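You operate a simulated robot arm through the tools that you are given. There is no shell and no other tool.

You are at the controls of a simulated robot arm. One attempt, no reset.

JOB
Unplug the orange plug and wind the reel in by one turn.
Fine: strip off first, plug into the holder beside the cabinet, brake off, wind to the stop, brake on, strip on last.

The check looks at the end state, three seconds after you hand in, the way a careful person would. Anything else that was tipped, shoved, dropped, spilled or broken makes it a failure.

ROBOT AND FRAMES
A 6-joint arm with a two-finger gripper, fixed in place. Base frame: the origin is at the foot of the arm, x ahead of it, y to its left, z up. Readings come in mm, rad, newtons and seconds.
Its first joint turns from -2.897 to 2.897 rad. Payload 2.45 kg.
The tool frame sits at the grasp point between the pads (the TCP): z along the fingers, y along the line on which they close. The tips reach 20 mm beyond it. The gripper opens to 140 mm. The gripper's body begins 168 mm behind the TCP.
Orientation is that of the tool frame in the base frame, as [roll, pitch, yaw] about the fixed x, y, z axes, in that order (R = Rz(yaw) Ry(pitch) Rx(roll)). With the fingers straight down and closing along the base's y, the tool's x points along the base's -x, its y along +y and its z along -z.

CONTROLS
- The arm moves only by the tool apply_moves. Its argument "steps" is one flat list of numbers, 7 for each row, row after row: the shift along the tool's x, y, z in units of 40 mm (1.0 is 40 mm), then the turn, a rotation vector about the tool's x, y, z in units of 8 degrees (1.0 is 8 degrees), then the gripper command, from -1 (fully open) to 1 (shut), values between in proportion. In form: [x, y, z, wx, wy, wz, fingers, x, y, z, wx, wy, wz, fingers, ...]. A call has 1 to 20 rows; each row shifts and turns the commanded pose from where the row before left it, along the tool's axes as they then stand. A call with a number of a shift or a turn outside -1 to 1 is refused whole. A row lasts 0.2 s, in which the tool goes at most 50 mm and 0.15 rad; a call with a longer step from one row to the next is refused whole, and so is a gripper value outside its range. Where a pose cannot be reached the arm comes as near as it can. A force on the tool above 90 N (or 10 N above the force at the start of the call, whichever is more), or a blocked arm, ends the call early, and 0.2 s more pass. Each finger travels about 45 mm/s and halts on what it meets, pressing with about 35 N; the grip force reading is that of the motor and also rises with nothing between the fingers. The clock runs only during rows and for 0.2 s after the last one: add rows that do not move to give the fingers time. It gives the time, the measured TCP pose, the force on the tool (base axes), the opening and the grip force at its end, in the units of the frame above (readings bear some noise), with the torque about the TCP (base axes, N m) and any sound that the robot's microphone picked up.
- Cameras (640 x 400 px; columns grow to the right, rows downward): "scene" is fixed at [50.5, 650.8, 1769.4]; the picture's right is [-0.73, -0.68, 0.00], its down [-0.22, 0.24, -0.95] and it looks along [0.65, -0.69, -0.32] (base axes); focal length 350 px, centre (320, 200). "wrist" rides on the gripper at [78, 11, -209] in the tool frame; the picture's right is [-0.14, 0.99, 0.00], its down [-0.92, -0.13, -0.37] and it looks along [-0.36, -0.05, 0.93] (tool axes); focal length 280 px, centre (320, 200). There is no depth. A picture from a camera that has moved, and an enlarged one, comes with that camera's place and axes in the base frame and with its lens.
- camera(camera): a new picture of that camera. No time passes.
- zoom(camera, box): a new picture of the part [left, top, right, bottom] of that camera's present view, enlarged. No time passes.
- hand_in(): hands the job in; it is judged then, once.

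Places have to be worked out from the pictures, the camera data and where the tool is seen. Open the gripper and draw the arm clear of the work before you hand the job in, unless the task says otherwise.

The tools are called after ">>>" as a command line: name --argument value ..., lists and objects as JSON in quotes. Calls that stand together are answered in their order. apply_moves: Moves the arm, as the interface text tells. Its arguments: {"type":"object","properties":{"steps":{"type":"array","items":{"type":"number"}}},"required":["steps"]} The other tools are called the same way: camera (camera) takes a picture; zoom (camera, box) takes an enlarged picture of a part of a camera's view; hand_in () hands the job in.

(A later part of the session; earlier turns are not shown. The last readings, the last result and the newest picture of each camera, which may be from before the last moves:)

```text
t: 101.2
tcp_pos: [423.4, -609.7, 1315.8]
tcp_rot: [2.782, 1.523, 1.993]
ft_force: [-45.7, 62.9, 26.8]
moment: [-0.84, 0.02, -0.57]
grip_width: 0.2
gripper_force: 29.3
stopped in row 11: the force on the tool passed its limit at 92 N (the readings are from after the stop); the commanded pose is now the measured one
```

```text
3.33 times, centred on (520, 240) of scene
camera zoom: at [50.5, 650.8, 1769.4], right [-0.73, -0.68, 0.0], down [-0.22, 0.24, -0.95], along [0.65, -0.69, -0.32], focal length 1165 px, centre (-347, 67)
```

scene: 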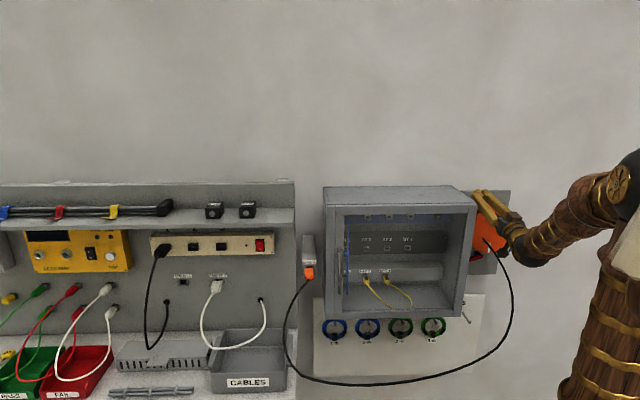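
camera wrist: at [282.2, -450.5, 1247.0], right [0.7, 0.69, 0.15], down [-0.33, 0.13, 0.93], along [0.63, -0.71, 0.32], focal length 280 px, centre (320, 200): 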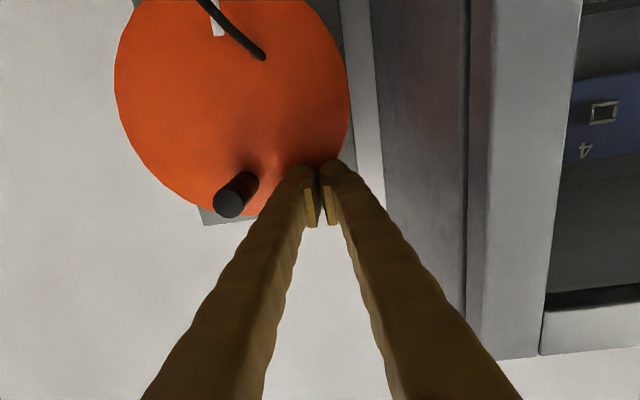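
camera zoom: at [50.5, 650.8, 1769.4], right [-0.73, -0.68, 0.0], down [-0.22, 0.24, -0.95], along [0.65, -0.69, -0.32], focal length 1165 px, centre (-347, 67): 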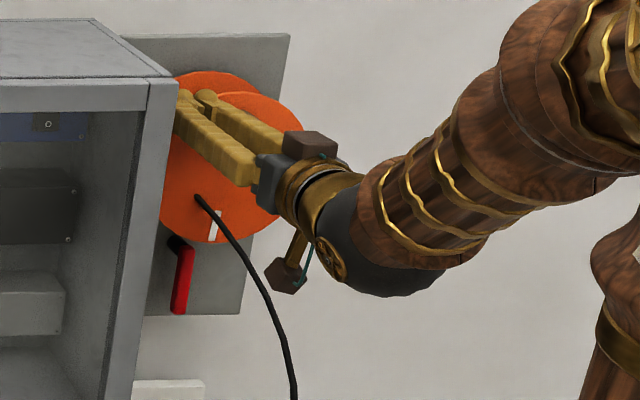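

Near the reach limit the arm drifted forward and the tips pressed on the reel's face (the call stopped at 92 N). The reel and peg look unmoved. I'll back off while pitching up, which is reachable.

>>> apply_moves --steps '[0, 0, -0.2, 0, -0.5, 0, 1, 0, 0, -0.2, 0, -0.5, 0, 1, 0, 0, -0.2, 0, -0.5, 0, 1, 0, 0, 0, 0, 0, 0, 1]'

>>> zoom --camera "scene" --box '[440, 180, 600, 300]'

>>> camera --camera "wrist"

```text
t: 102.2
tcp_pos: [406.8, -593.5, 1314.3]
tcp_rot: [0.098, 1.406, -0.692]
ft_force: [-0.4, 1.2, 0.1]
moment: [0.02, 0.01, 0.02]
grip_width: 0.2
gripper_force: 29.2
```

```text
3.33 times, centred on (520, 240) of scene
camera zoom: at [50.5, 650.8, 1769.4], right [-0.73, -0.68, 0.0], down [-0.22, 0.24, -0.95], along [0.65, -0.69, -0.32], focal length 1165 px, centre (-347, 67)
```

zoom: 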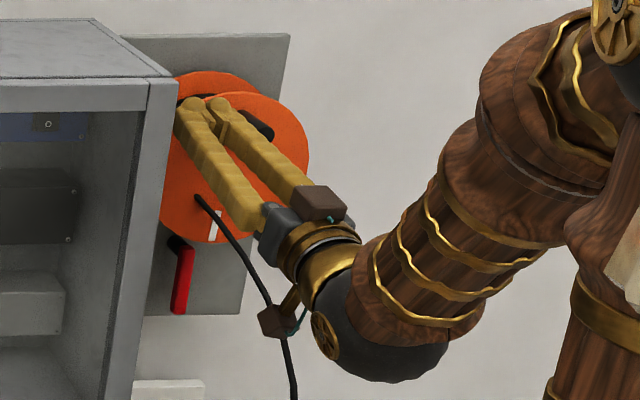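

```text
taken
camera wrist: at [279.2, -446.1, 1203.8], right [0.68, 0.71, 0.15], down [-0.46, 0.27, 0.85], along [0.56, -0.65, 0.51], focal length 280 px, centre (320, 200)
```

wrist: 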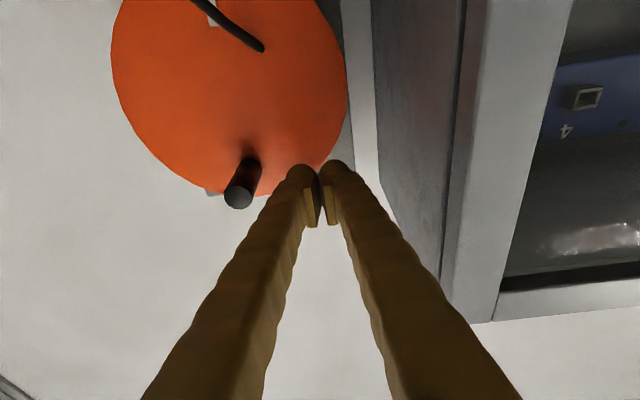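

Clear again at d=707, pitched up 9°, with no force. The peg end is at τ≈-191, z≈1301. I'll back out to d≈672, open to 60 mm, and line up in front of the peg.

>>> apply_moves --steps '[-0.143, 0, -0.863, 0, 0, 0, 0.143, 0.16, -0.74, -0.03, 0, 0, 0, 0.143, 0.16, -0.74, -0.03, 0, 0, 0, 0.143, 0, 0, 0, 0, 0, 0, 0.143, 0, 0, 0, 0, 0, 0, 0.143]'

>>> camera --camera "wrist"

>>> zoom --camera "wrist" --box '[220, 80, 420, 240]'

```text
t: 103.5
tcp_pos: [339.4, -609.2, 1301.2]
tcp_rot: [0.098, 1.405, -0.69]
ft_force: [0.0, -0.1, 0.4]
moment: [-0.02, 0.03, 0.0]
grip_width: 60.0
gripper_force: 0.1
```

```text
taken
camera wrist: at [213.1, -462.4, 1189.2], right [0.68, 0.71, 0.15], down [-0.46, 0.26, 0.85], along [0.56, -0.65, 0.51], focal length 280 px, centre (320, 200)
```

wrist: 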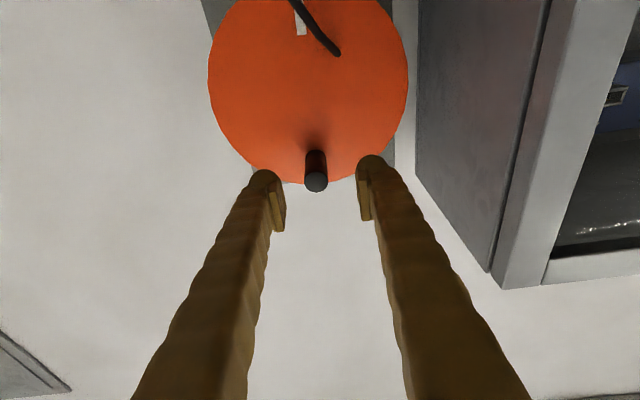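

```text
2.50 times, centred on (320, 160) of wrist
camera zoom: at [213.1, -462.4, 1189.2], right [0.68, 0.71, 0.15], down [-0.46, 0.26, 0.85], along [0.56, -0.65, 0.51], focal length 701 px, centre (320, 300)
```

zoom: 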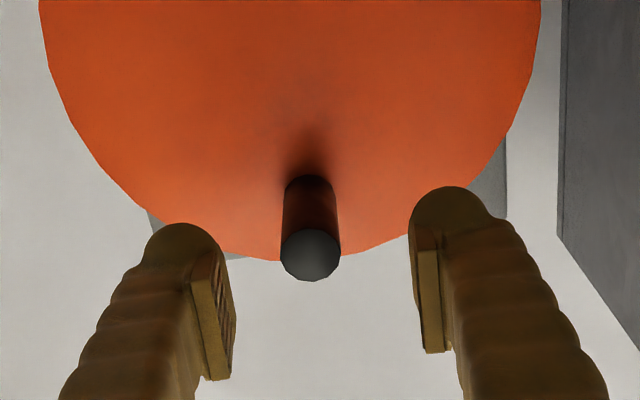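

The peg is about 3 mm right of the tool axis. Correcting and moving straight in to d≈722, keeping the tips about 10 mm short of the flange.

>>> apply_moves --steps '[0.055, -0.025, 0.42, 0, 0, 0, 0.143, 0.055, -0.025, 0.42, 0, 0, 0, 0.143, 0.055, -0.025, 0.4, 0, 0, 0, 0.143, 0, 0, 0, 0, 0, 0, 0.143]'

>>> zoom --camera "wrist" --box '[220, 80, 420, 240]'

>>> zoom --camera "scene" --box '[450, 180, 570, 270]'

```text
t: 104.5
tcp_pos: [372.6, -647.8, 1303.4]
tcp_rot: [0.097, 1.407, -0.691]
ft_force: [-0.7, -0.6, 0.5]
moment: [0.02, 0.01, -0.05]
grip_width: 59.7
gripper_force: 0.1
```

```text
2.50 times, centred on (320, 160) of wrist
camera zoom: at [245.8, -500.8, 1191.8], right [0.68, 0.71, 0.15], down [-0.46, 0.26, 0.85], along [0.56, -0.65, 0.51], focal length 701 px, centre (320, 300)
```

zoom: 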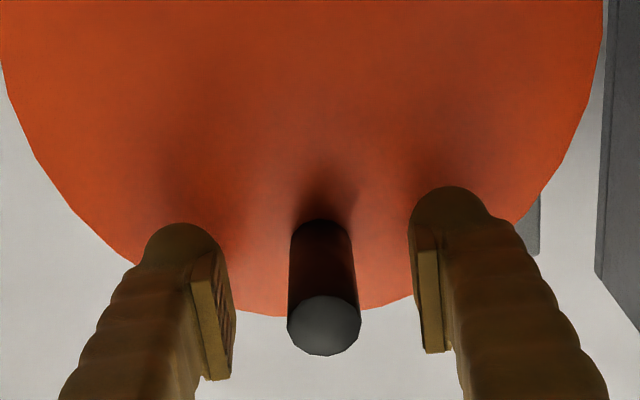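

```text
4.44 times, centred on (510, 225) of scene
camera zoom: at [50.5, 650.8, 1769.4], right [-0.73, -0.68, 0.0], down [-0.22, 0.24, -0.95], along [0.65, -0.69, -0.32], focal length 1553 px, centre (-524, 89)
```

zoom: 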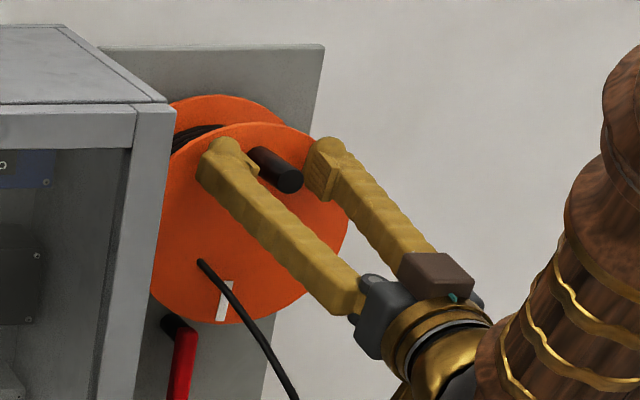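

The peg is centred between the pads. Closing on it.

>>> apply_moves --steps '[0, 0, 0, 0, 0, 0, 1, 0, 0, 0, 0, 0, 0, 1, 0, 0, 0, 0, 0, 0, 1, 0, 0, 0, 0, 0, 0, 1, 0, 0, 0, 0, 0, 0, 1]'

>>> zoom --camera "wrist" --box '[220, 80, 420, 240]'

```text
t: 105.7
tcp_pos: [373.2, -648.6, 1302.8]
tcp_rot: [0.099, 1.407, -0.691]
ft_force: [1.6, -3.9, 1.4]
moment: [0.0, 0.01, -0.03]
grip_width: 20.5
gripper_force: 45.2
```

```text
2.50 times, centred on (320, 160) of wrist
camera zoom: at [245.7, -500.7, 1191.8], right [0.68, 0.71, 0.15], down [-0.46, 0.26, 0.85], along [0.56, -0.65, 0.51], focal length 701 px, centre (320, 300)
```

zoom: 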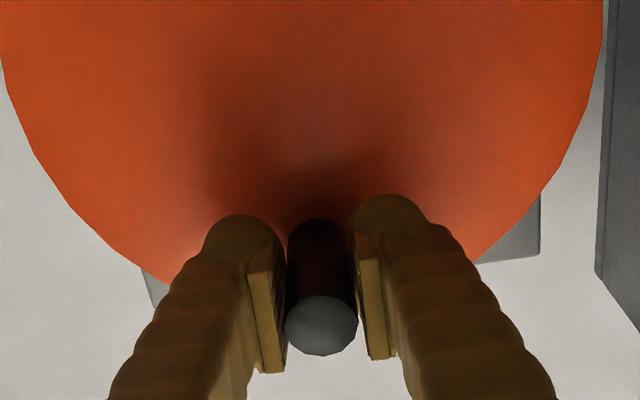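

Gripped, at 20.5 mm. Which way winds in isn't marked, so I'll test gently: first about 8 mm to the right along the rim.

>>> apply_moves --steps '[0, -0.1, 0, 0, 0, 0, 1, 0, -0.1, 0, 0, 0, 0, 1, 0, 0, 0, 0, 0, 0, 1]'

>>> zoom --camera "scene" --box '[450, 180, 570, 270]'

```text
t: 106.5
tcp_pos: [367.4, -654.4, 1302.1]
tcp_rot: [0.102, 1.406, -0.69]
ft_force: [-18.9, 18.3, -6.3]
moment: [-0.02, 0.11, 0.02]
grip_width: 20.3
gripper_force: 45.3
```

```text
4.44 times, centred on (510, 225) of scene
camera zoom: at [50.5, 650.8, 1769.4], right [-0.73, -0.68, 0.0], down [-0.22, 0.24, -0.95], along [0.65, -0.69, -0.32], focal length 1553 px, centre (-524, 89)
```

zoom: 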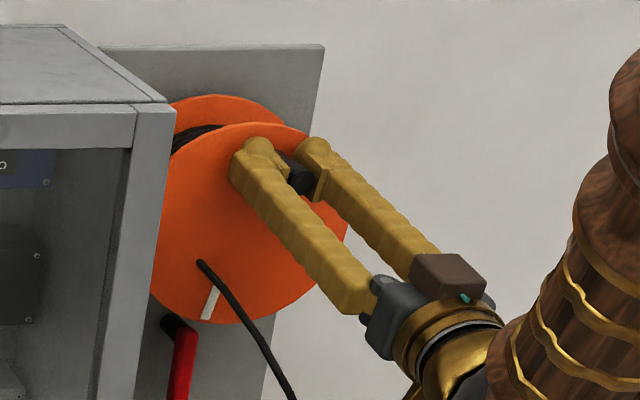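

It turned freely to the right: the white mark swung left while the cable's guide point stayed put. Now I'll test the other way past the start, to see whether there is a stop there.

>>> apply_moves --steps '[0, 0.1, 0, 0, 0, 0, 1, 0, 0.1, 0, 0, 0, 0, 1, 0, 0.1, 0, 0, 0, 0, 1, 0, 0.1, 0, 0, 0, 0, 1, 0, 0, 0, 0, 0, 0, 1]'

>>> zoom --camera "scene" --box '[450, 180, 570, 270]'

```text
t: 107.7
tcp_pos: [377.2, -644.6, 1302.9]
tcp_rot: [0.112, 1.405, -0.684]
ft_force: [-24.4, -63.3, 8.2]
moment: [-0.11, 0.09, -0.47]
grip_width: 21.0
gripper_force: 44.9
```

```text
4.44 times, centred on (510, 225) of scene
camera zoom: at [50.5, 650.8, 1769.4], right [-0.73, -0.68, 0.0], down [-0.22, 0.24, -0.95], along [0.65, -0.69, -0.32], focal length 1553 px, centre (-524, 89)
```

zoom: 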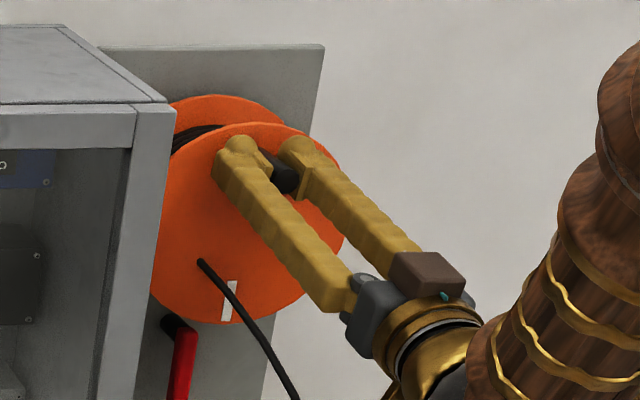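

In the other direction it meets a hard stop right at the start (62 N), so turning right (clockwise, facing it) is winding in. The axis is at about τ=-190, z=1240 with crank radius 63 mm. I'll crank in small arcs, watching force and cable, starting with φ≈20°.

>>> apply_moves --steps '[0.0265, -0.205, -0.004, 0, 0, 0, 1, 0.0265, -0.205, -0.004, 0, 0, 0, 1, 0.0265, -0.205, -0.004, 0, 0, 0, 1, 0, 0, 0, 0, 0, 0, 1]'

```text
t: 108.7
tcp_pos: [362.3, -659.9, 1298.8]
tcp_rot: [0.099, 1.407, -0.69]
ft_force: [-2.1, 14.8, -0.4]
moment: [0.34, -0.37, 0.21]
grip_width: 20.3
gripper_force: 45.2
```

Smooth, with small forces. Continuing the arc from φ=20° to 60°.

>>> apply_moves --steps '[0.11, -0.252, -0.017, 0, 0.04, 0, 1, 0.152, -0.2275, -0.0245, 0, 0.04, 0, 1, 0.189, -0.198, -0.031, 0, 0.04, 0, 1, 0.2195, -0.161, -0.036, 0, 0.04, 0, 1, 0, 0, 0, 0, 0, 0, 1]'

>>> zoom --camera "scene" --box '[450, 180, 570, 270]'

```text
t: 109.8
tcp_pos: [338.2, -683.9, 1271.4]
tcp_rot: [0.118, 1.428, -0.672]
ft_force: [-12.9, 16.3, -1.6]
moment: [0.05, 0.06, 0.01]
grip_width: 20.9
gripper_force: 45.0
```

```text
4.44 times, centred on (510, 225) of scene
camera zoom: at [50.5, 650.8, 1769.4], right [-0.73, -0.68, 0.0], down [-0.22, 0.24, -0.95], along [0.65, -0.69, -0.32], focal length 1553 px, centre (-524, 89)
```

zoom: 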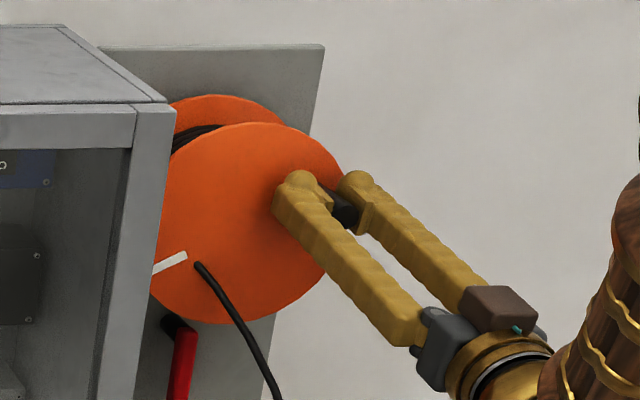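

Tracking the circle exactly, with forces under 25 N and the white mark swinging round. Continuing φ=60° to 120°.

>>> apply_moves --steps '[0.243, -0.124, -0.034, 0, 0.05, 0, 1, 0.261, -0.0745, -0.037, 0, 0.05, 0, 1, 0.269, -0.0295, -0.038, 0, 0.05, 0, 1, 0.27, 0.0205, -0.0387, 0, 0.05, 0, 1, 0.2635, 0.0655, -0.038, 0, 0.05, 0, 1, 0.249, 0.111, -0.036, 0, 0.05, 0, 1, 0, 0, 0, 0, 0, 0, 1]'

>>> zoom --camera "scene" --box '[450, 180, 570, 270]'

>>> camera --camera "wrist"

```text
t: 111.5
tcp_pos: [336.5, -682.7, 1209.4]
tcp_rot: [0.171, 1.472, -0.617]
ft_force: [8.7, -25.7, -1.5]
moment: [0.06, -0.21, -0.11]
grip_width: 20.6
gripper_force: 45.1
```

```text
4.44 times, centred on (510, 225) of scene
camera zoom: at [50.5, 650.8, 1769.4], right [-0.73, -0.68, 0.0], down [-0.22, 0.24, -0.95], along [0.65, -0.69, -0.32], focal length 1553 px, centre (-524, 89)
```

zoom: 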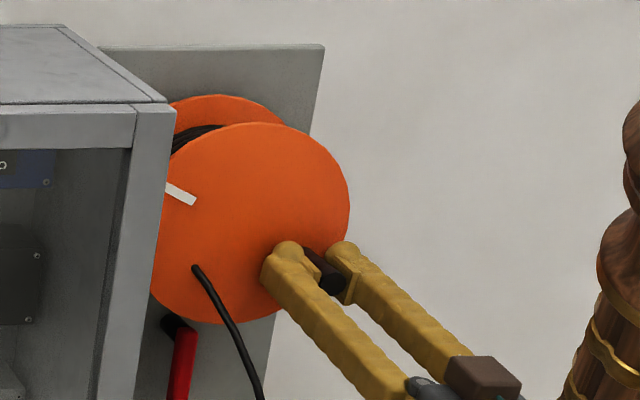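

```text
taken
camera wrist: at [205.1, -530.8, 1110.9], right [0.69, 0.71, 0.15], down [-0.42, 0.22, 0.88], along [0.59, -0.67, 0.45], focal length 280 px, centre (320, 200)
```

wrist: 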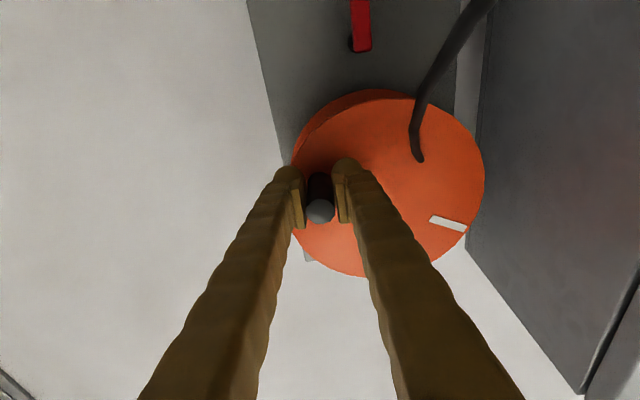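

φ≈120° done. The cable hangs just left of where the fingers will pass at the bottom, so I'll go to φ≈160° and check how it behaves.

>>> apply_moves --steps '[0.249, 0.158, -0.0245, 0, 0.05, 0, 1, 0.197, 0.192, -0.02, 0, 0.05, 0, 1, 0.1605, 0.222, -0.016, 0, 0.05, 0, 1, 0.1185, 0.248, -0.012, 0, 0.05, 0, 1, 0, 0, 0, 0, 0, 0, 1]'

>>> zoom --camera "scene" --box '[450, 190, 570, 280]'

>>> camera --camera "wrist"

```text
t: 112.7
tcp_pos: [362.0, -658.6, 1180.5]
tcp_rot: [0.209, 1.497, -0.577]
ft_force: [6.3, 2.3, 2.7]
moment: [-0.22, 0.1, 0.03]
grip_width: 20.3
gripper_force: 45.1
```

```text
4.44 times, centred on (510, 235) of scene
camera zoom: at [50.5, 650.8, 1769.4], right [-0.73, -0.68, 0.0], down [-0.22, 0.24, -0.95], along [0.65, -0.69, -0.32], focal length 1553 px, centre (-524, 44)
```

zoom: 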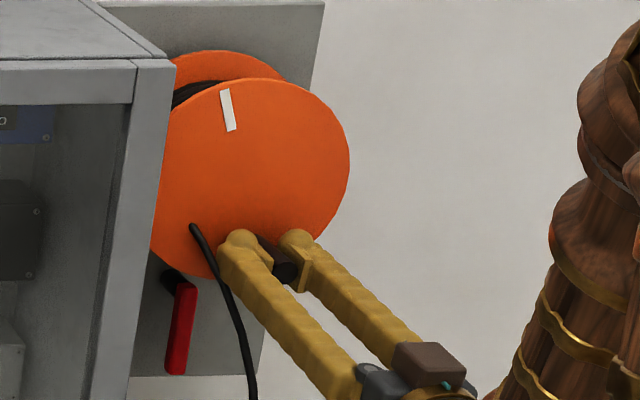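

```text
taken
camera wrist: at [226.9, -504.5, 1087.4], right [0.69, 0.71, 0.15], down [-0.41, 0.21, 0.89], along [0.6, -0.68, 0.43], focal length 280 px, centre (320, 200)
```

wrist: 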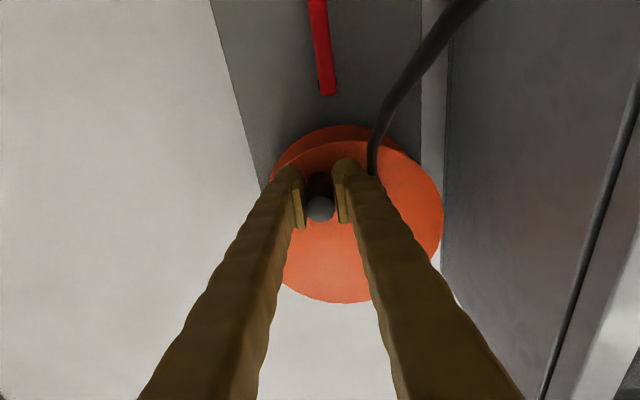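

Forces are tiny. A closer look at the cable next to the left fingertip:

>>> zoom --camera "wrist" --box '[270, 60, 450, 240]'

>>> zoom --camera "scene" --box '[260, 230, 540, 400]'

```text
2.22 times, centred on (360, 150) of wrist
camera zoom: at [226.9, -504.5, 1087.4], right [0.69, 0.71, 0.15], down [-0.41, 0.21, 0.89], along [0.6, -0.68, 0.43], focal length 623 px, centre (231, 311)
```

zoom: 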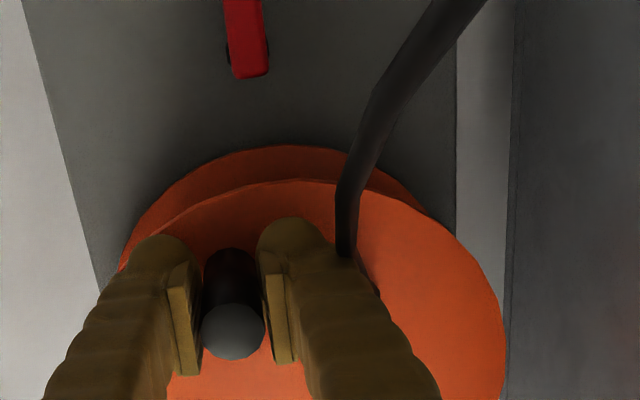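

```text
2.29 times, centred on (400, 315) of scene
camera zoom: at [50.5, 650.8, 1769.4], right [-0.73, -0.68, 0.0], down [-0.22, 0.24, -0.95], along [0.65, -0.69, -0.32], focal length 799 px, centre (137, -63)
```

zoom: 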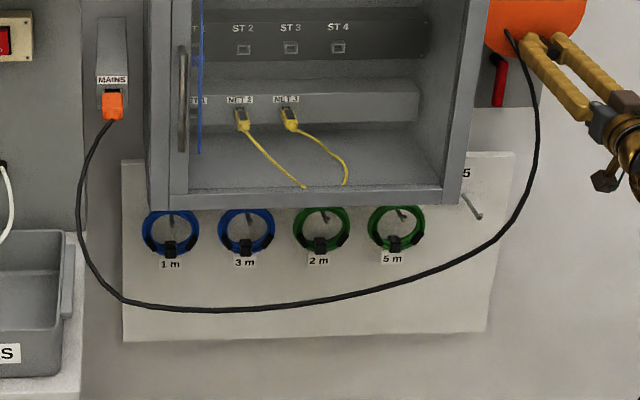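

The hanging cable has visibly shortened, which confirms this is winding in. Continuing carefully from φ=160° to 190°.

>>> apply_moves --steps '[0.066, 0.219, -0.0045, 0, 0.03, 0, 1, 0.029, 0.272, -0.002, 0, 0, 0, 1, -0.021, 0.272, 0.002, 0, 0, 0, 1, 0, 0, 0, 0, 0, 0, 1]'

>>> zoom --camera "wrist" --box '[270, 60, 450, 240]'

>>> zoom --camera "scene" --box '[450, 190, 570, 280]'

```text
t: 113.7
tcp_pos: [383.2, -635.5, 1175.4]
tcp_rot: [0.237, 1.502, -0.554]
ft_force: [-3.8, 4.7, -0.2]
moment: [-0.09, 0.04, -0.04]
grip_width: 20.4
gripper_force: 45.2
```

```text
2.22 times, centred on (360, 150) of wrist
camera zoom: at [248.8, -481.6, 1083.6], right [0.69, 0.7, 0.15], down [-0.4, 0.2, 0.89], along [0.6, -0.68, 0.43], focal length 623 px, centre (231, 311)
```

zoom: 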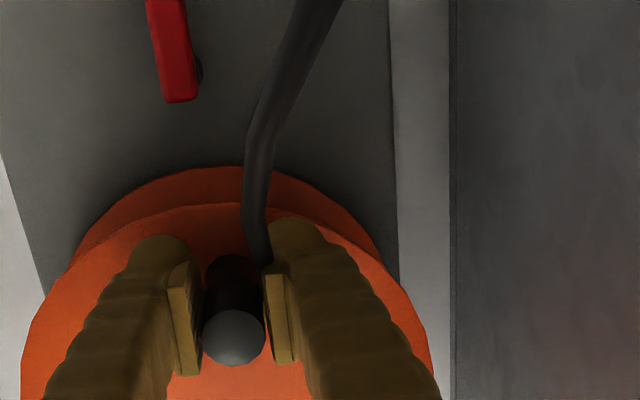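

```text
4.44 times, centred on (510, 235) of scene
camera zoom: at [50.5, 650.8, 1769.4], right [-0.73, -0.68, 0.0], down [-0.22, 0.24, -0.95], along [0.65, -0.69, -0.32], focal length 1553 px, centre (-524, 44)
```

zoom: 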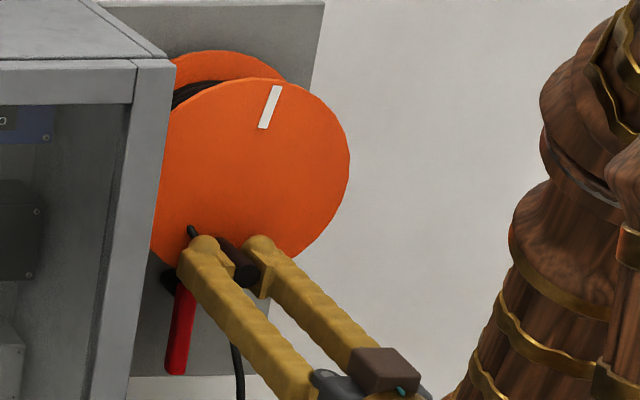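

The cable passes between the fingertips and the flange without loading anything; forces stay under 6 N. Continuing φ=190° to 220°.

>>> apply_moves --steps '[-0.131, 0.25, 0.02, 0, 0, 0, 1, -0.111, 0.252, 0.02, 0, 0, 0, 1, -0.1535, 0.2275, 0.02, 0, 0, 0, 1, 0, 0, 0, 0, 0, 0, 1]'

>>> zoom --camera "wrist" --box '[270, 60, 450, 240]'

>>> zoom --camera "scene" --box '[450, 190, 570, 280]'

```text
t: 114.7
tcp_pos: [403.3, -617.0, 1193.2]
tcp_rot: [0.225, 1.498, -0.565]
ft_force: [-12.4, 18.5, -0.9]
moment: [-0.2, 0.06, 0.07]
grip_width: 20.3
gripper_force: 44.6
```

```text
2.22 times, centred on (360, 150) of wrist
camera zoom: at [268.8, -462.9, 1100.8], right [0.69, 0.7, 0.15], down [-0.41, 0.21, 0.89], along [0.6, -0.68, 0.43], focal length 623 px, centre (231, 311)
```

zoom: 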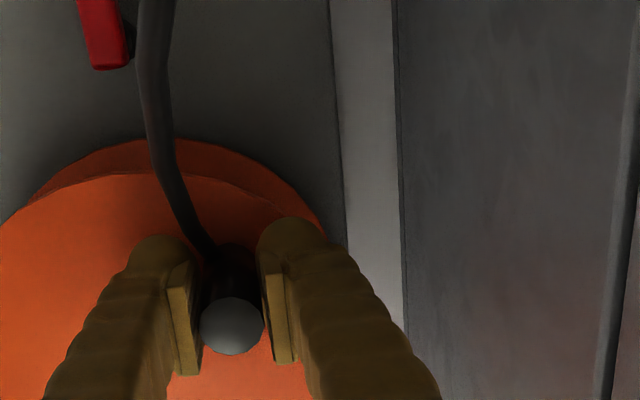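

```text
4.44 times, centred on (510, 235) of scene
camera zoom: at [50.5, 650.8, 1769.4], right [-0.73, -0.68, 0.0], down [-0.22, 0.24, -0.95], along [0.65, -0.69, -0.32], focal length 1553 px, centre (-524, 44)
```

zoom: 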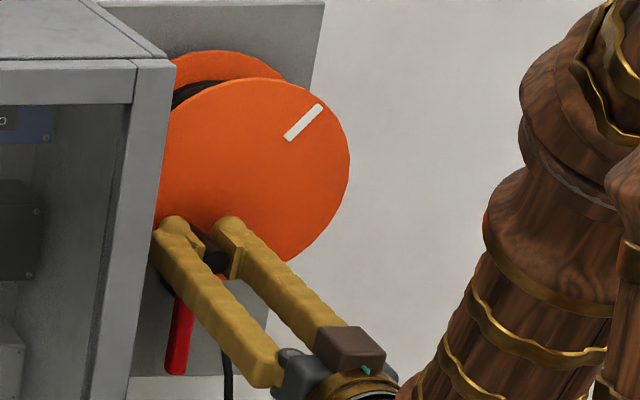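

The cable simply isn't snagged by the peg or fingers. Continuing up the left side from φ=220° to 280°, keeping clear of the cabinet.

>>> apply_moves --steps '[-0.153, 0.2375, 0.011, 0, 0, 0, 1, -0.222, 0.161, 0.016, 0, 0, 0, 1, -0.2475, 0.119, 0.018, 0, 0, 0, 1, -0.263, 0.074, 0.019, 0, 0, 0, 1, -0.2715, 0.029, 0.019, 0, 0, 0, 1, -0.272, -0.021, 0.019, 0, 0, 0, 1, 0, 0, 0, 0, 0, 0, 1]'

>>> zoom --camera "scene" --box '[450, 180, 570, 270]'

>>> camera --camera "wrist"

```text
t: 116.2
tcp_pos: [418.5, -600.9, 1252.9]
tcp_rot: [0.228, 1.502, -0.56]
ft_force: [4.0, -20.0, 1.0]
moment: [-0.01, 0.22, -0.13]
grip_width: 20.4
gripper_force: 44.9
```

```text
4.44 times, centred on (510, 225) of scene
camera zoom: at [50.5, 650.8, 1769.4], right [-0.73, -0.68, 0.0], down [-0.22, 0.24, -0.95], along [0.65, -0.69, -0.32], focal length 1553 px, centre (-524, 89)
```

zoom: 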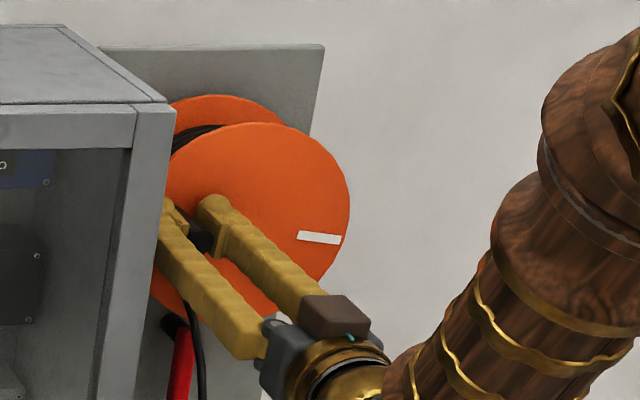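

```text
taken
camera wrist: at [284.3, -446.7, 1160.8], right [0.69, 0.7, 0.15], down [-0.4, 0.21, 0.89], along [0.6, -0.68, 0.43], focal length 280 px, centre (320, 200)
```

wrist: 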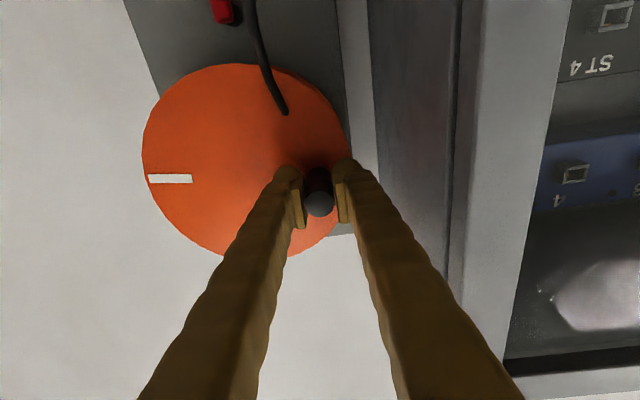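

φ≈281°, all smooth. Continuing φ=281° to 330°, pitching up slightly for reach near the top.

>>> apply_moves --steps '[-0.215, -0.0415, 0.0145, 0, -0.05, 0, 1, -0.251, -0.111, 0.017, 0, -0.05, 0, 1, -0.227, -0.154, 0.017, 0, -0.05, 0, 1, -0.1975, -0.192, 0.015, 0, -0.05, 0, 1, -0.1605, -0.2225, 0.0125, 0, -0.05, 0, 1, 0, 0, 0, 0, 0, 0, 1]'

>>> zoom --camera "scene" --box '[450, 180, 570, 270]'

```text
t: 117.7
tcp_pos: [399.5, -621.7, 1295.7]
tcp_rot: [0.146, 1.465, -0.644]
ft_force: [28.2, -3.8, 25.6]
moment: [-0.28, -0.42, 0.05]
grip_width: 20.6
gripper_force: 44.7
```

```text
4.44 times, centred on (510, 225) of scene
camera zoom: at [50.5, 650.8, 1769.4], right [-0.73, -0.68, 0.0], down [-0.22, 0.24, -0.95], along [0.65, -0.69, -0.32], focal length 1553 px, centre (-524, 89)
```

zoom: 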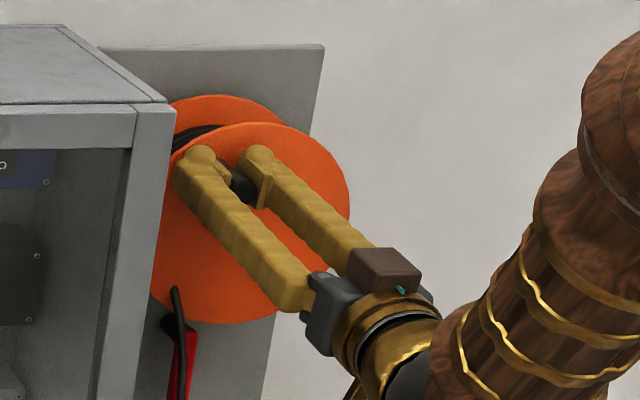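

φ≈330°, with a 30 N radial load showing my circle is about 1.3 mm tight, so I'll widen it. On to φ≈350°, then I'll feel for the stop.

>>> apply_moves --steps '[-0.1235, -0.283, 0.0125, 0, -0.05, 0, 1, -0.0735, -0.264, 0.007, 0, -0.05, 0, 1, 0, 0, 0, 0, 0, 0, 1]'

>>> zoom --camera "scene" --box '[450, 180, 570, 270]'

```text
t: 118.5
tcp_pos: [381.2, -637.8, 1298.7]
tcp_rot: [0.148, 1.455, -0.641]
ft_force: [14.0, -6.6, -0.3]
moment: [0.34, -0.08, 0.12]
grip_width: 20.2
gripper_force: 45.0
```

```text
4.44 times, centred on (510, 225) of scene
camera zoom: at [50.5, 650.8, 1769.4], right [-0.73, -0.68, 0.0], down [-0.22, 0.24, -0.95], along [0.65, -0.69, -0.32], focal length 1553 px, centre (-524, 89)
```

zoom: 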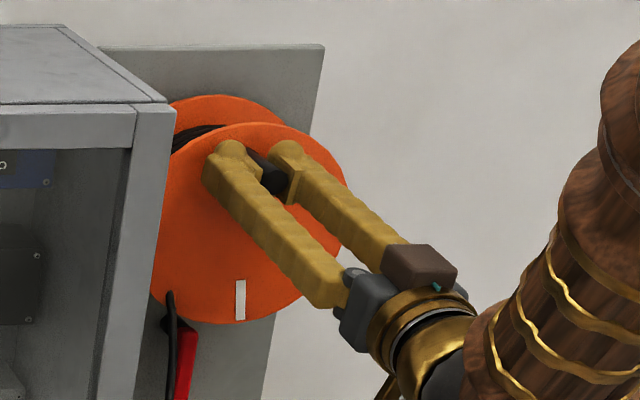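

About 8° to go, judging by the white mark. Small steps until I feel the stop.

>>> apply_moves --steps '[-0.01, -0.08, 0, 0, 0, 0, 1, -0.01, -0.08, 0, 0, 0, 0, 1, -0.005, -0.08, 0, 0, 0, 0, 1, 0, 0, 0, 0, 0, 0, 1]'

>>> zoom --camera "scene" --box '[450, 180, 570, 270]'

```text
t: 119.5
tcp_pos: [375.4, -643.6, 1302.5]
tcp_rot: [0.139, 1.453, -0.65]
ft_force: [-9.0, 19.3, -2.8]
moment: [0.03, 0.04, 0.13]
grip_width: 20.8
gripper_force: 44.7
```

```text
4.44 times, centred on (510, 225) of scene
camera zoom: at [50.5, 650.8, 1769.4], right [-0.73, -0.68, 0.0], down [-0.22, 0.24, -0.95], along [0.65, -0.69, -0.32], focal length 1553 px, centre (-524, 89)
```

zoom: 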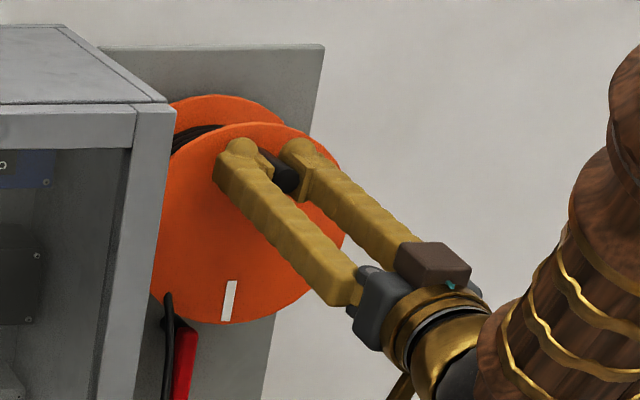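

Back at the one-turn position with little force. I'll feel a few more millimetres for the stop.

>>> apply_moves --steps '[0, -0.06, 0, 0, 0, 0, 1, 0, -0.06, 0, 0, 0, 0, 1, 0, 0, 0, 0, 0, 0, 1]'

>>> zoom --camera "scene" --box '[450, 180, 570, 270]'

```text
t: 120.3
tcp_pos: [375.6, -644.5, 1301.6]
tcp_rot: [0.112, 1.453, -0.669]
ft_force: [6.3, 19.3, 1.0]
moment: [-0.01, -0.05, 0.15]
grip_width: 20.6
gripper_force: 44.7
stopped in row 3: the force on the tool passed its limit at 92 N (the readings are from after the stop); the commanded pose is now the measured one
```

```text
4.44 times, centred on (510, 225) of scene
camera zoom: at [50.5, 650.8, 1769.4], right [-0.73, -0.68, 0.0], down [-0.22, 0.24, -0.95], along [0.65, -0.69, -0.32], focal length 1553 px, centre (-524, 89)
```

zoom: 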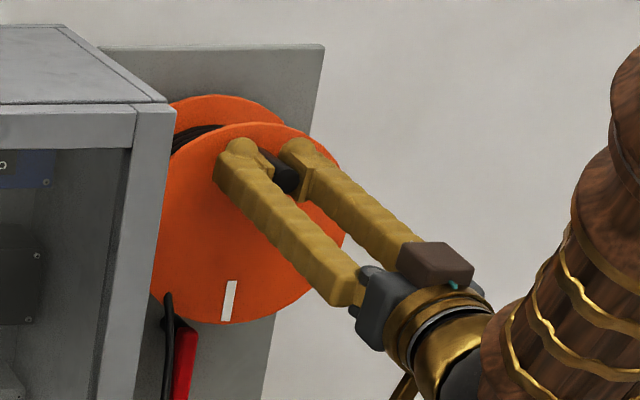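

The stop is reached at 92 N, exactly one turn with the mark back at the bottom. I'll release the peg and see that the reel stays put.

>>> apply_moves --steps '[0, 0, 0, 0, 0, 0, 0.5, 0, 0, 0, 0, 0, 0, 0.143, 0, 0, 0, 0, 0, 0, 0.143, 0, 0, 0, 0, 0, 0, 0.143]'

>>> zoom --camera "scene" --box '[450, 180, 570, 270]'

>>> zoom --camera "wrist" --box '[220, 80, 420, 240]'

```text
t: 121.3
tcp_pos: [374.6, -645.7, 1301.4]
tcp_rot: [0.122, 1.452, -0.66]
ft_force: [-0.8, -0.9, -0.2]
moment: [0.01, -0.01, -0.02]
grip_width: 59.7
gripper_force: 0.0
```

```text
4.44 times, centred on (510, 225) of scene
camera zoom: at [50.5, 650.8, 1769.4], right [-0.73, -0.68, 0.0], down [-0.22, 0.24, -0.95], along [0.65, -0.69, -0.32], focal length 1553 px, centre (-524, 89)
```

zoom: 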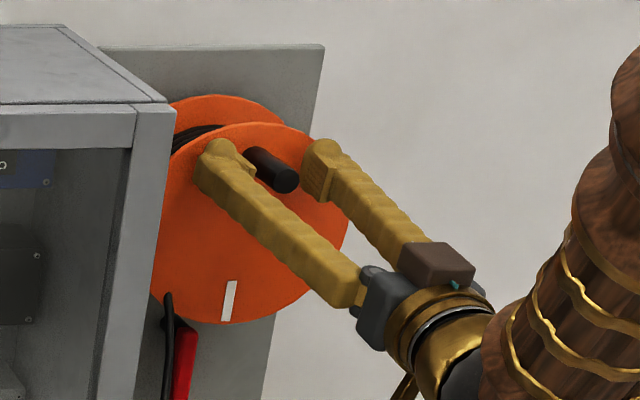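

```text
2.50 times, centred on (320, 160) of wrist
camera zoom: at [242.7, -495.8, 1199.7], right [0.69, 0.71, 0.15], down [-0.43, 0.23, 0.87], along [0.58, -0.66, 0.47], focal length 701 px, centre (320, 300)
```

zoom: 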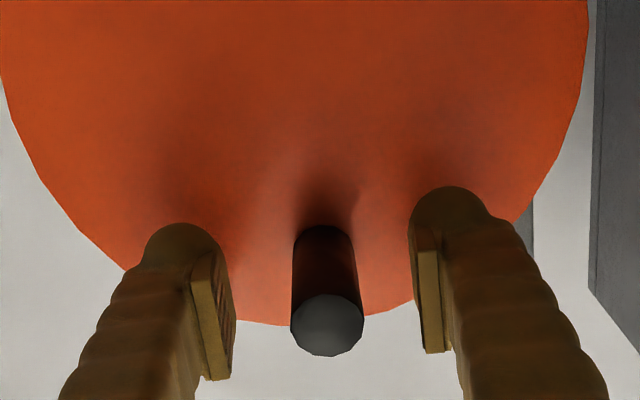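

The reel stays at the stop after release, mark at the bottom. I'll retract from the peg and then move right, clear of the reel.

>>> apply_moves --steps '[-0.0735, 0, -0.62, 0, -0.15, 0, 0.143, -0.0735, 0, -0.62, 0, -0.15, 0, 0.143, 0, -0.9, 0, 0, 0, 0, 0.143, 0, -0.9, 0, 0, 0, 0, 0.143, 0, -0.9, 0, 0, 0, 0, 1, 0, -0.9, 0, 0, 0, 0, 1, 0, 0, 0, 0, 0, 0, 1, 0, 0, 0, 0, 0, 0, 1]'

>>> zoom --camera "scene" --box '[440, 180, 600, 300]'

>>> camera --camera "wrist"

```text
t: 123.2
tcp_pos: [239.0, -710.1, 1301.4]
tcp_rot: [0.091, 1.413, -0.693]
ft_force: [0.2, 0.3, 0.9]
moment: [-0.01, 0.01, -0.01]
grip_width: 0.0
gripper_force: 21.5
```

```text
3.33 times, centred on (520, 240) of scene
camera zoom: at [50.5, 650.8, 1769.4], right [-0.73, -0.68, 0.0], down [-0.22, 0.24, -0.95], along [0.65, -0.69, -0.32], focal length 1165 px, centre (-347, 67)
```

zoom: 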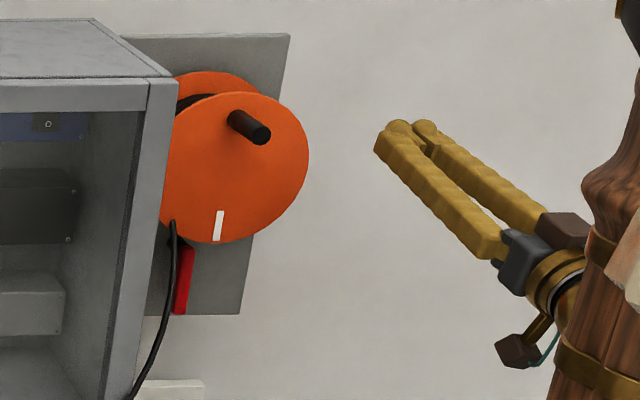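

```text
taken
camera wrist: at [108.8, -563.9, 1191.1], right [0.68, 0.72, 0.15], down [-0.46, 0.26, 0.85], along [0.57, -0.65, 0.51], focal length 280 px, centre (320, 200)
```

wrist: 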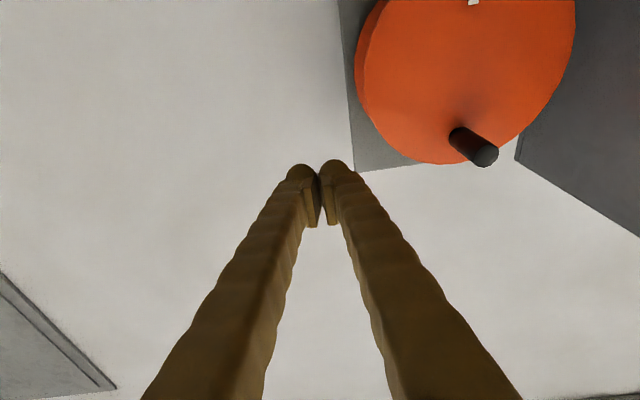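

The reel is unmoved and the cable is well away on the left. I'll pitch down to about -15° and lower to the brake lever's height on this side.

>>> apply_moves --steps '[0, 0, 0, 0, 1, 0, 1, 0, 0, 0, 0, 1, 0, 1, 0, 0, 0, 0, 1, 0, 1, 0.966, 0, 0.259, 0, 0, 0, 1, 0.966, 0, 0.259, 0, 0, 0, 1, 0.966, 0, 0.259, 0, 0, 0, 1, 0.966, 0, 0.259, 0, 0, 0, 1, 0.966, 0, 0.259, 0, 0, 0, 1, 0.8, 0, 0.215, 0, 0, 0, 1, 0, 0, 0, 0, 0, 0, 1]'

>>> camera --camera "wrist"

>>> zoom --camera "wrist" --box '[340, 60, 540, 220]'

```text
t: 125.3
tcp_pos: [242.9, -713.8, 1063.9]
tcp_rot: [3.087, 1.308, 2.306]
ft_force: [-0.1, -0.5, -0.2]
moment: [0.0, 0.03, 0.01]
grip_width: 0.0
gripper_force: 29.0
```

```text
taken
camera wrist: at [91.8, -548.4, 1043.2], right [0.72, 0.68, 0.15], down [-0.18, -0.02, 0.98], along [0.67, -0.74, 0.11], focal length 280 px, centre (320, 200)
```

wrist: 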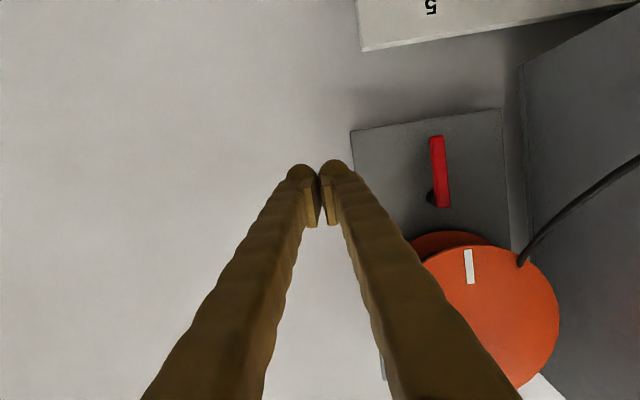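

```text
2.50 times, centred on (440, 140) of wrist
camera zoom: at [91.8, -548.4, 1043.2], right [0.72, 0.68, 0.15], down [-0.18, -0.02, 0.98], along [0.67, -0.74, 0.11], focal length 701 px, centre (20, 350)
```

zoom: 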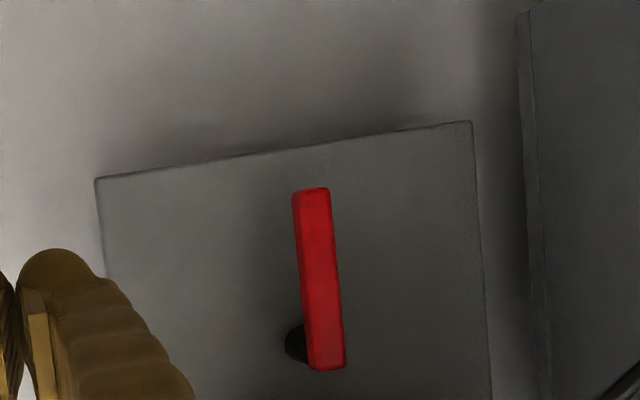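

The lever hangs at τ≈-190, z≈1025–1112. I'll move in on its right side (τ=-240), with tips reaching d≈816 but short of the board.

>>> apply_moves --steps '[0.12, 0.78, 0.03, 0, 0, 0, 1, 0.12, 0.78, 0.03, 0, 0, 0, 1, 0.1, 0.77, 0.03, 0, 0, 0, 1, -0.26, 0, 0.966, 0, 0, 0, 1, -0.26, 0, 0.966, 0, 0, 0, 1, -0.26, 0, 0.966, 0, 0, 0, 1, 0, 0, 0, 0, 0, 0, 1, 0, 0, 0, 0, 0, 0, 1]'

>>> camera --camera "wrist"

>>> zoom --camera "wrist" --box '[240, 60, 440, 220]'

```text
t: 127.2
tcp_pos: [392.7, -733.4, 1052.0]
tcp_rot: [3.084, 1.308, 2.306]
ft_force: [0.3, -0.1, 0.7]
moment: [-0.01, -0.01, 0.02]
grip_width: 0.0
gripper_force: 29.6
```

```text
taken
camera wrist: at [242.9, -567.1, 1031.5], right [0.72, 0.68, 0.15], down [-0.18, -0.02, 0.98], along [0.67, -0.74, 0.11], focal length 280 px, centre (320, 200)
```

wrist: 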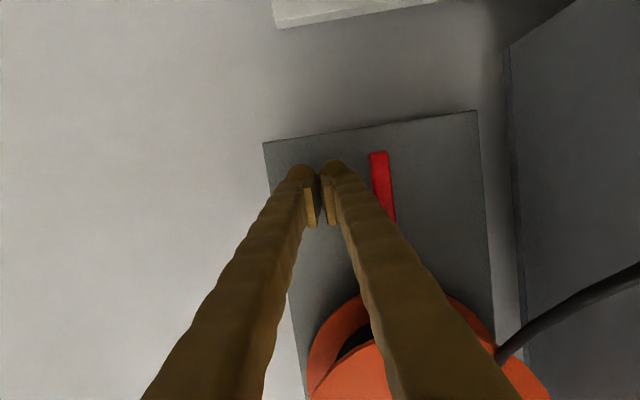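

```text
2.50 times, centred on (340, 140) of wrist
camera zoom: at [242.9, -567.1, 1031.5], right [0.72, 0.68, 0.15], down [-0.18, -0.02, 0.98], along [0.67, -0.74, 0.11], focal length 701 px, centre (270, 350)
```

zoom: 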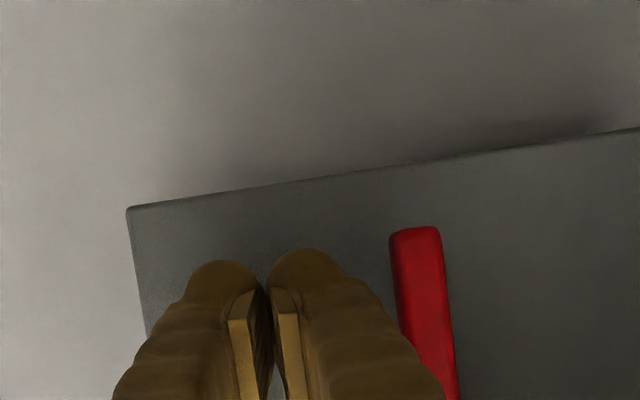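

The fingers are just right of the lever. Pushing left in 10 mm steps.

>>> apply_moves --steps '[0, 0.25, 0, 0, 0, 0, 1, 0, 0.25, 0, 0, 0, 0, 1, 0, 0.25, 0, 0, 0, 0, 1, 0, 0.25, 0, 0, 0, 0, 1, 0, 0.25, 0, 0, 0, 0, 1, 0, 0, 0, 0, 0, 0, 1]'

>>> zoom --camera "wrist" --box '[240, 60, 440, 220]'

```text
t: 128.6
tcp_pos: [426.8, -694.2, 1055.6]
tcp_rot: [3.086, 1.308, 2.308]
ft_force: [-0.1, 0.0, -0.3]
moment: [0.0, 0.01, 0.02]
grip_width: 0.1
gripper_force: 29.2
```

```text
2.50 times, centred on (340, 140) of wrist
camera zoom: at [277.0, -528.8, 1033.4], right [0.72, 0.68, 0.15], down [-0.18, -0.02, 0.98], along [0.67, -0.74, 0.11], focal length 701 px, centre (270, 350)
```

zoom: 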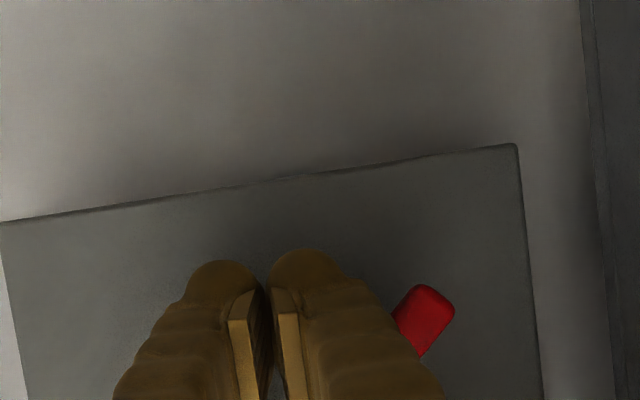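

The lever swings up to the left with no resistance. Continuing left another 35 mm.

>>> apply_moves --steps '[0.02, 0.25, 0.06, 0, 0, 0, 1, 0.02, 0.25, 0.03, 0, 0, 0, 1, 0.02, 0.25, 0.03, 0, 0, 0, 1, 0, 0.13, 0, 0, 0, 0, 1, 0, 0, 0, 0, 0, 0, 1]'

>>> zoom --camera "wrist" --box '[240, 60, 440, 220]'

>>> camera --camera "wrist"

```text
t: 129.8
tcp_pos: [454.5, -672.3, 1052.3]
tcp_rot: [3.088, 1.309, 2.308]
ft_force: [-0.6, -1.0, 0.1]
moment: [-0.02, 0.01, 0.0]
grip_width: 0.1
gripper_force: 29.4
```

```text
2.50 times, centred on (340, 140) of wrist
camera zoom: at [304.1, -505.5, 1030.3], right [0.72, 0.68, 0.15], down [-0.18, -0.02, 0.98], along [0.67, -0.74, 0.11], focal length 701 px, centre (270, 350)
```

zoom: 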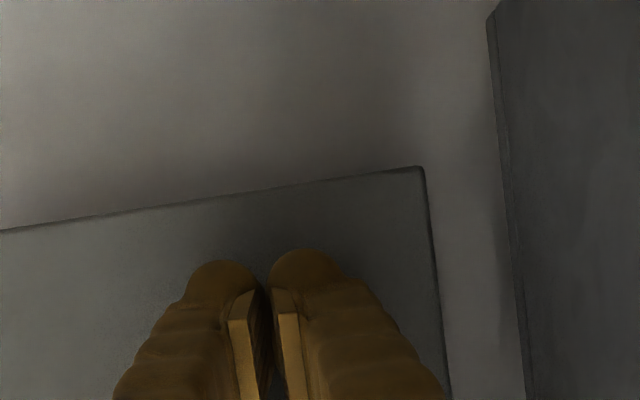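

```text
taken
camera wrist: at [304.1, -505.5, 1030.3], right [0.72, 0.68, 0.15], down [-0.18, -0.02, 0.98], along [0.67, -0.74, 0.11], focal length 280 px, centre (320, 200)
```

wrist: 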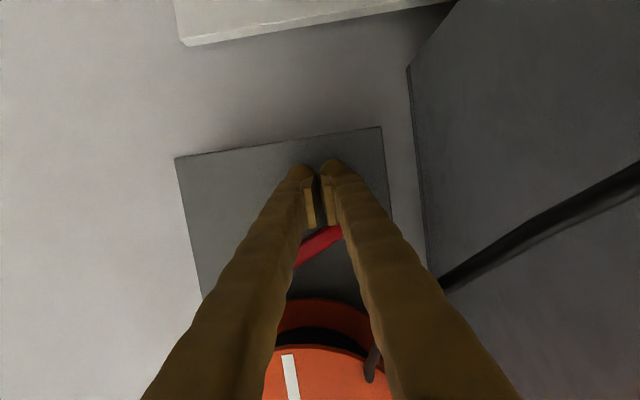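

The lever now rests on top of the fingers at a shallow angle. Raising in small steps to seat it on its upper (on) stop.

>>> apply_moves --steps '[-0.097, 0.05, -0.026, 0, 0, 0, 1, -0.097, 0.05, -0.026, 0, 0, 0, 1, 0, 0, 0, 0, 0, 0, 1]'

>>> zoom --camera "wrist" --box '[240, 140, 440, 300]'

```text
t: 130.6
tcp_pos: [456.4, -669.2, 1058.5]
tcp_rot: [3.087, 1.308, 2.304]
ft_force: [-4.6, -1.6, -8.1]
moment: [-0.12, 0.09, 0.06]
grip_width: 0.0
gripper_force: 29.1
```

```text
2.50 times, centred on (340, 220) of wrist
camera zoom: at [307.4, -503.5, 1037.5], right [0.72, 0.68, 0.15], down [-0.18, -0.02, 0.98], along [0.67, -0.74, 0.11], focal length 701 px, centre (270, 150)
```

zoom: 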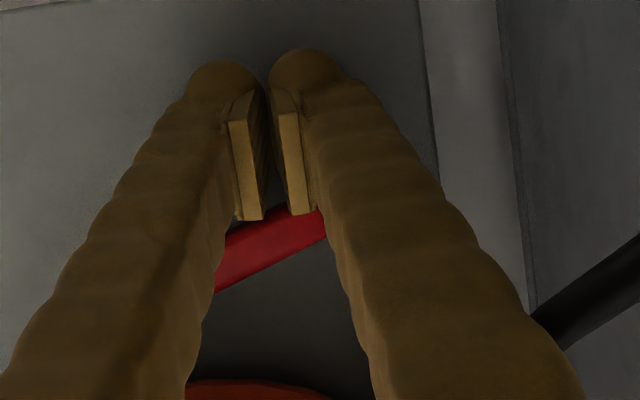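

Contact is building (8 N). A little more to press it fully home.

>>> apply_moves --steps '[-0.06, 0, -0.016, 0, 0, 0, 1, -0.06, 0, -0.016, 0, 0, 0, 1, 0, 0, 0, 0, 0, 0, 1]'

>>> zoom --camera "wrist" --box '[240, 140, 440, 300]'

>>> zoom --camera "scene" --box '[460, 230, 540, 290]'

```text
t: 131.3
tcp_pos: [455.8, -667.7, 1062.6]
tcp_rot: [3.085, 1.306, 2.305]
ft_force: [-2.4, 6.4, -45.5]
moment: [-0.83, 0.87, 0.2]
grip_width: 0.1
gripper_force: 29.4
```

```text
2.50 times, centred on (340, 220) of wrist
camera zoom: at [306.5, -502.8, 1041.0], right [0.72, 0.68, 0.15], down [-0.18, -0.02, 0.98], along [0.67, -0.74, 0.11], focal length 701 px, centre (270, 150)
```

zoom: 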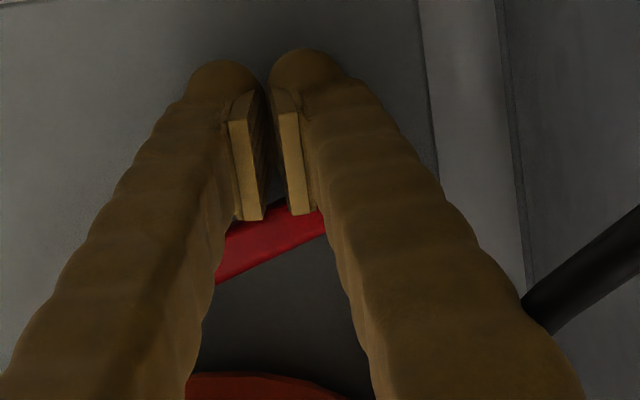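

```text
6.67 times, centred on (500, 260) of scene
camera zoom: at [50.5, 650.8, 1769.4], right [-0.73, -0.68, 0.0], down [-0.22, 0.24, -0.95], along [0.65, -0.69, -0.32], focal length 2330 px, centre (-880, -200)
```

zoom: 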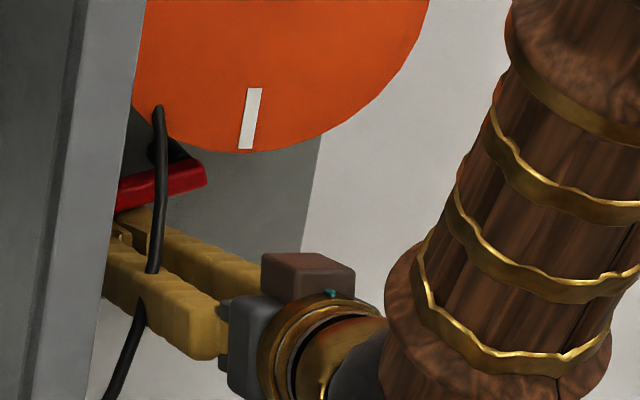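

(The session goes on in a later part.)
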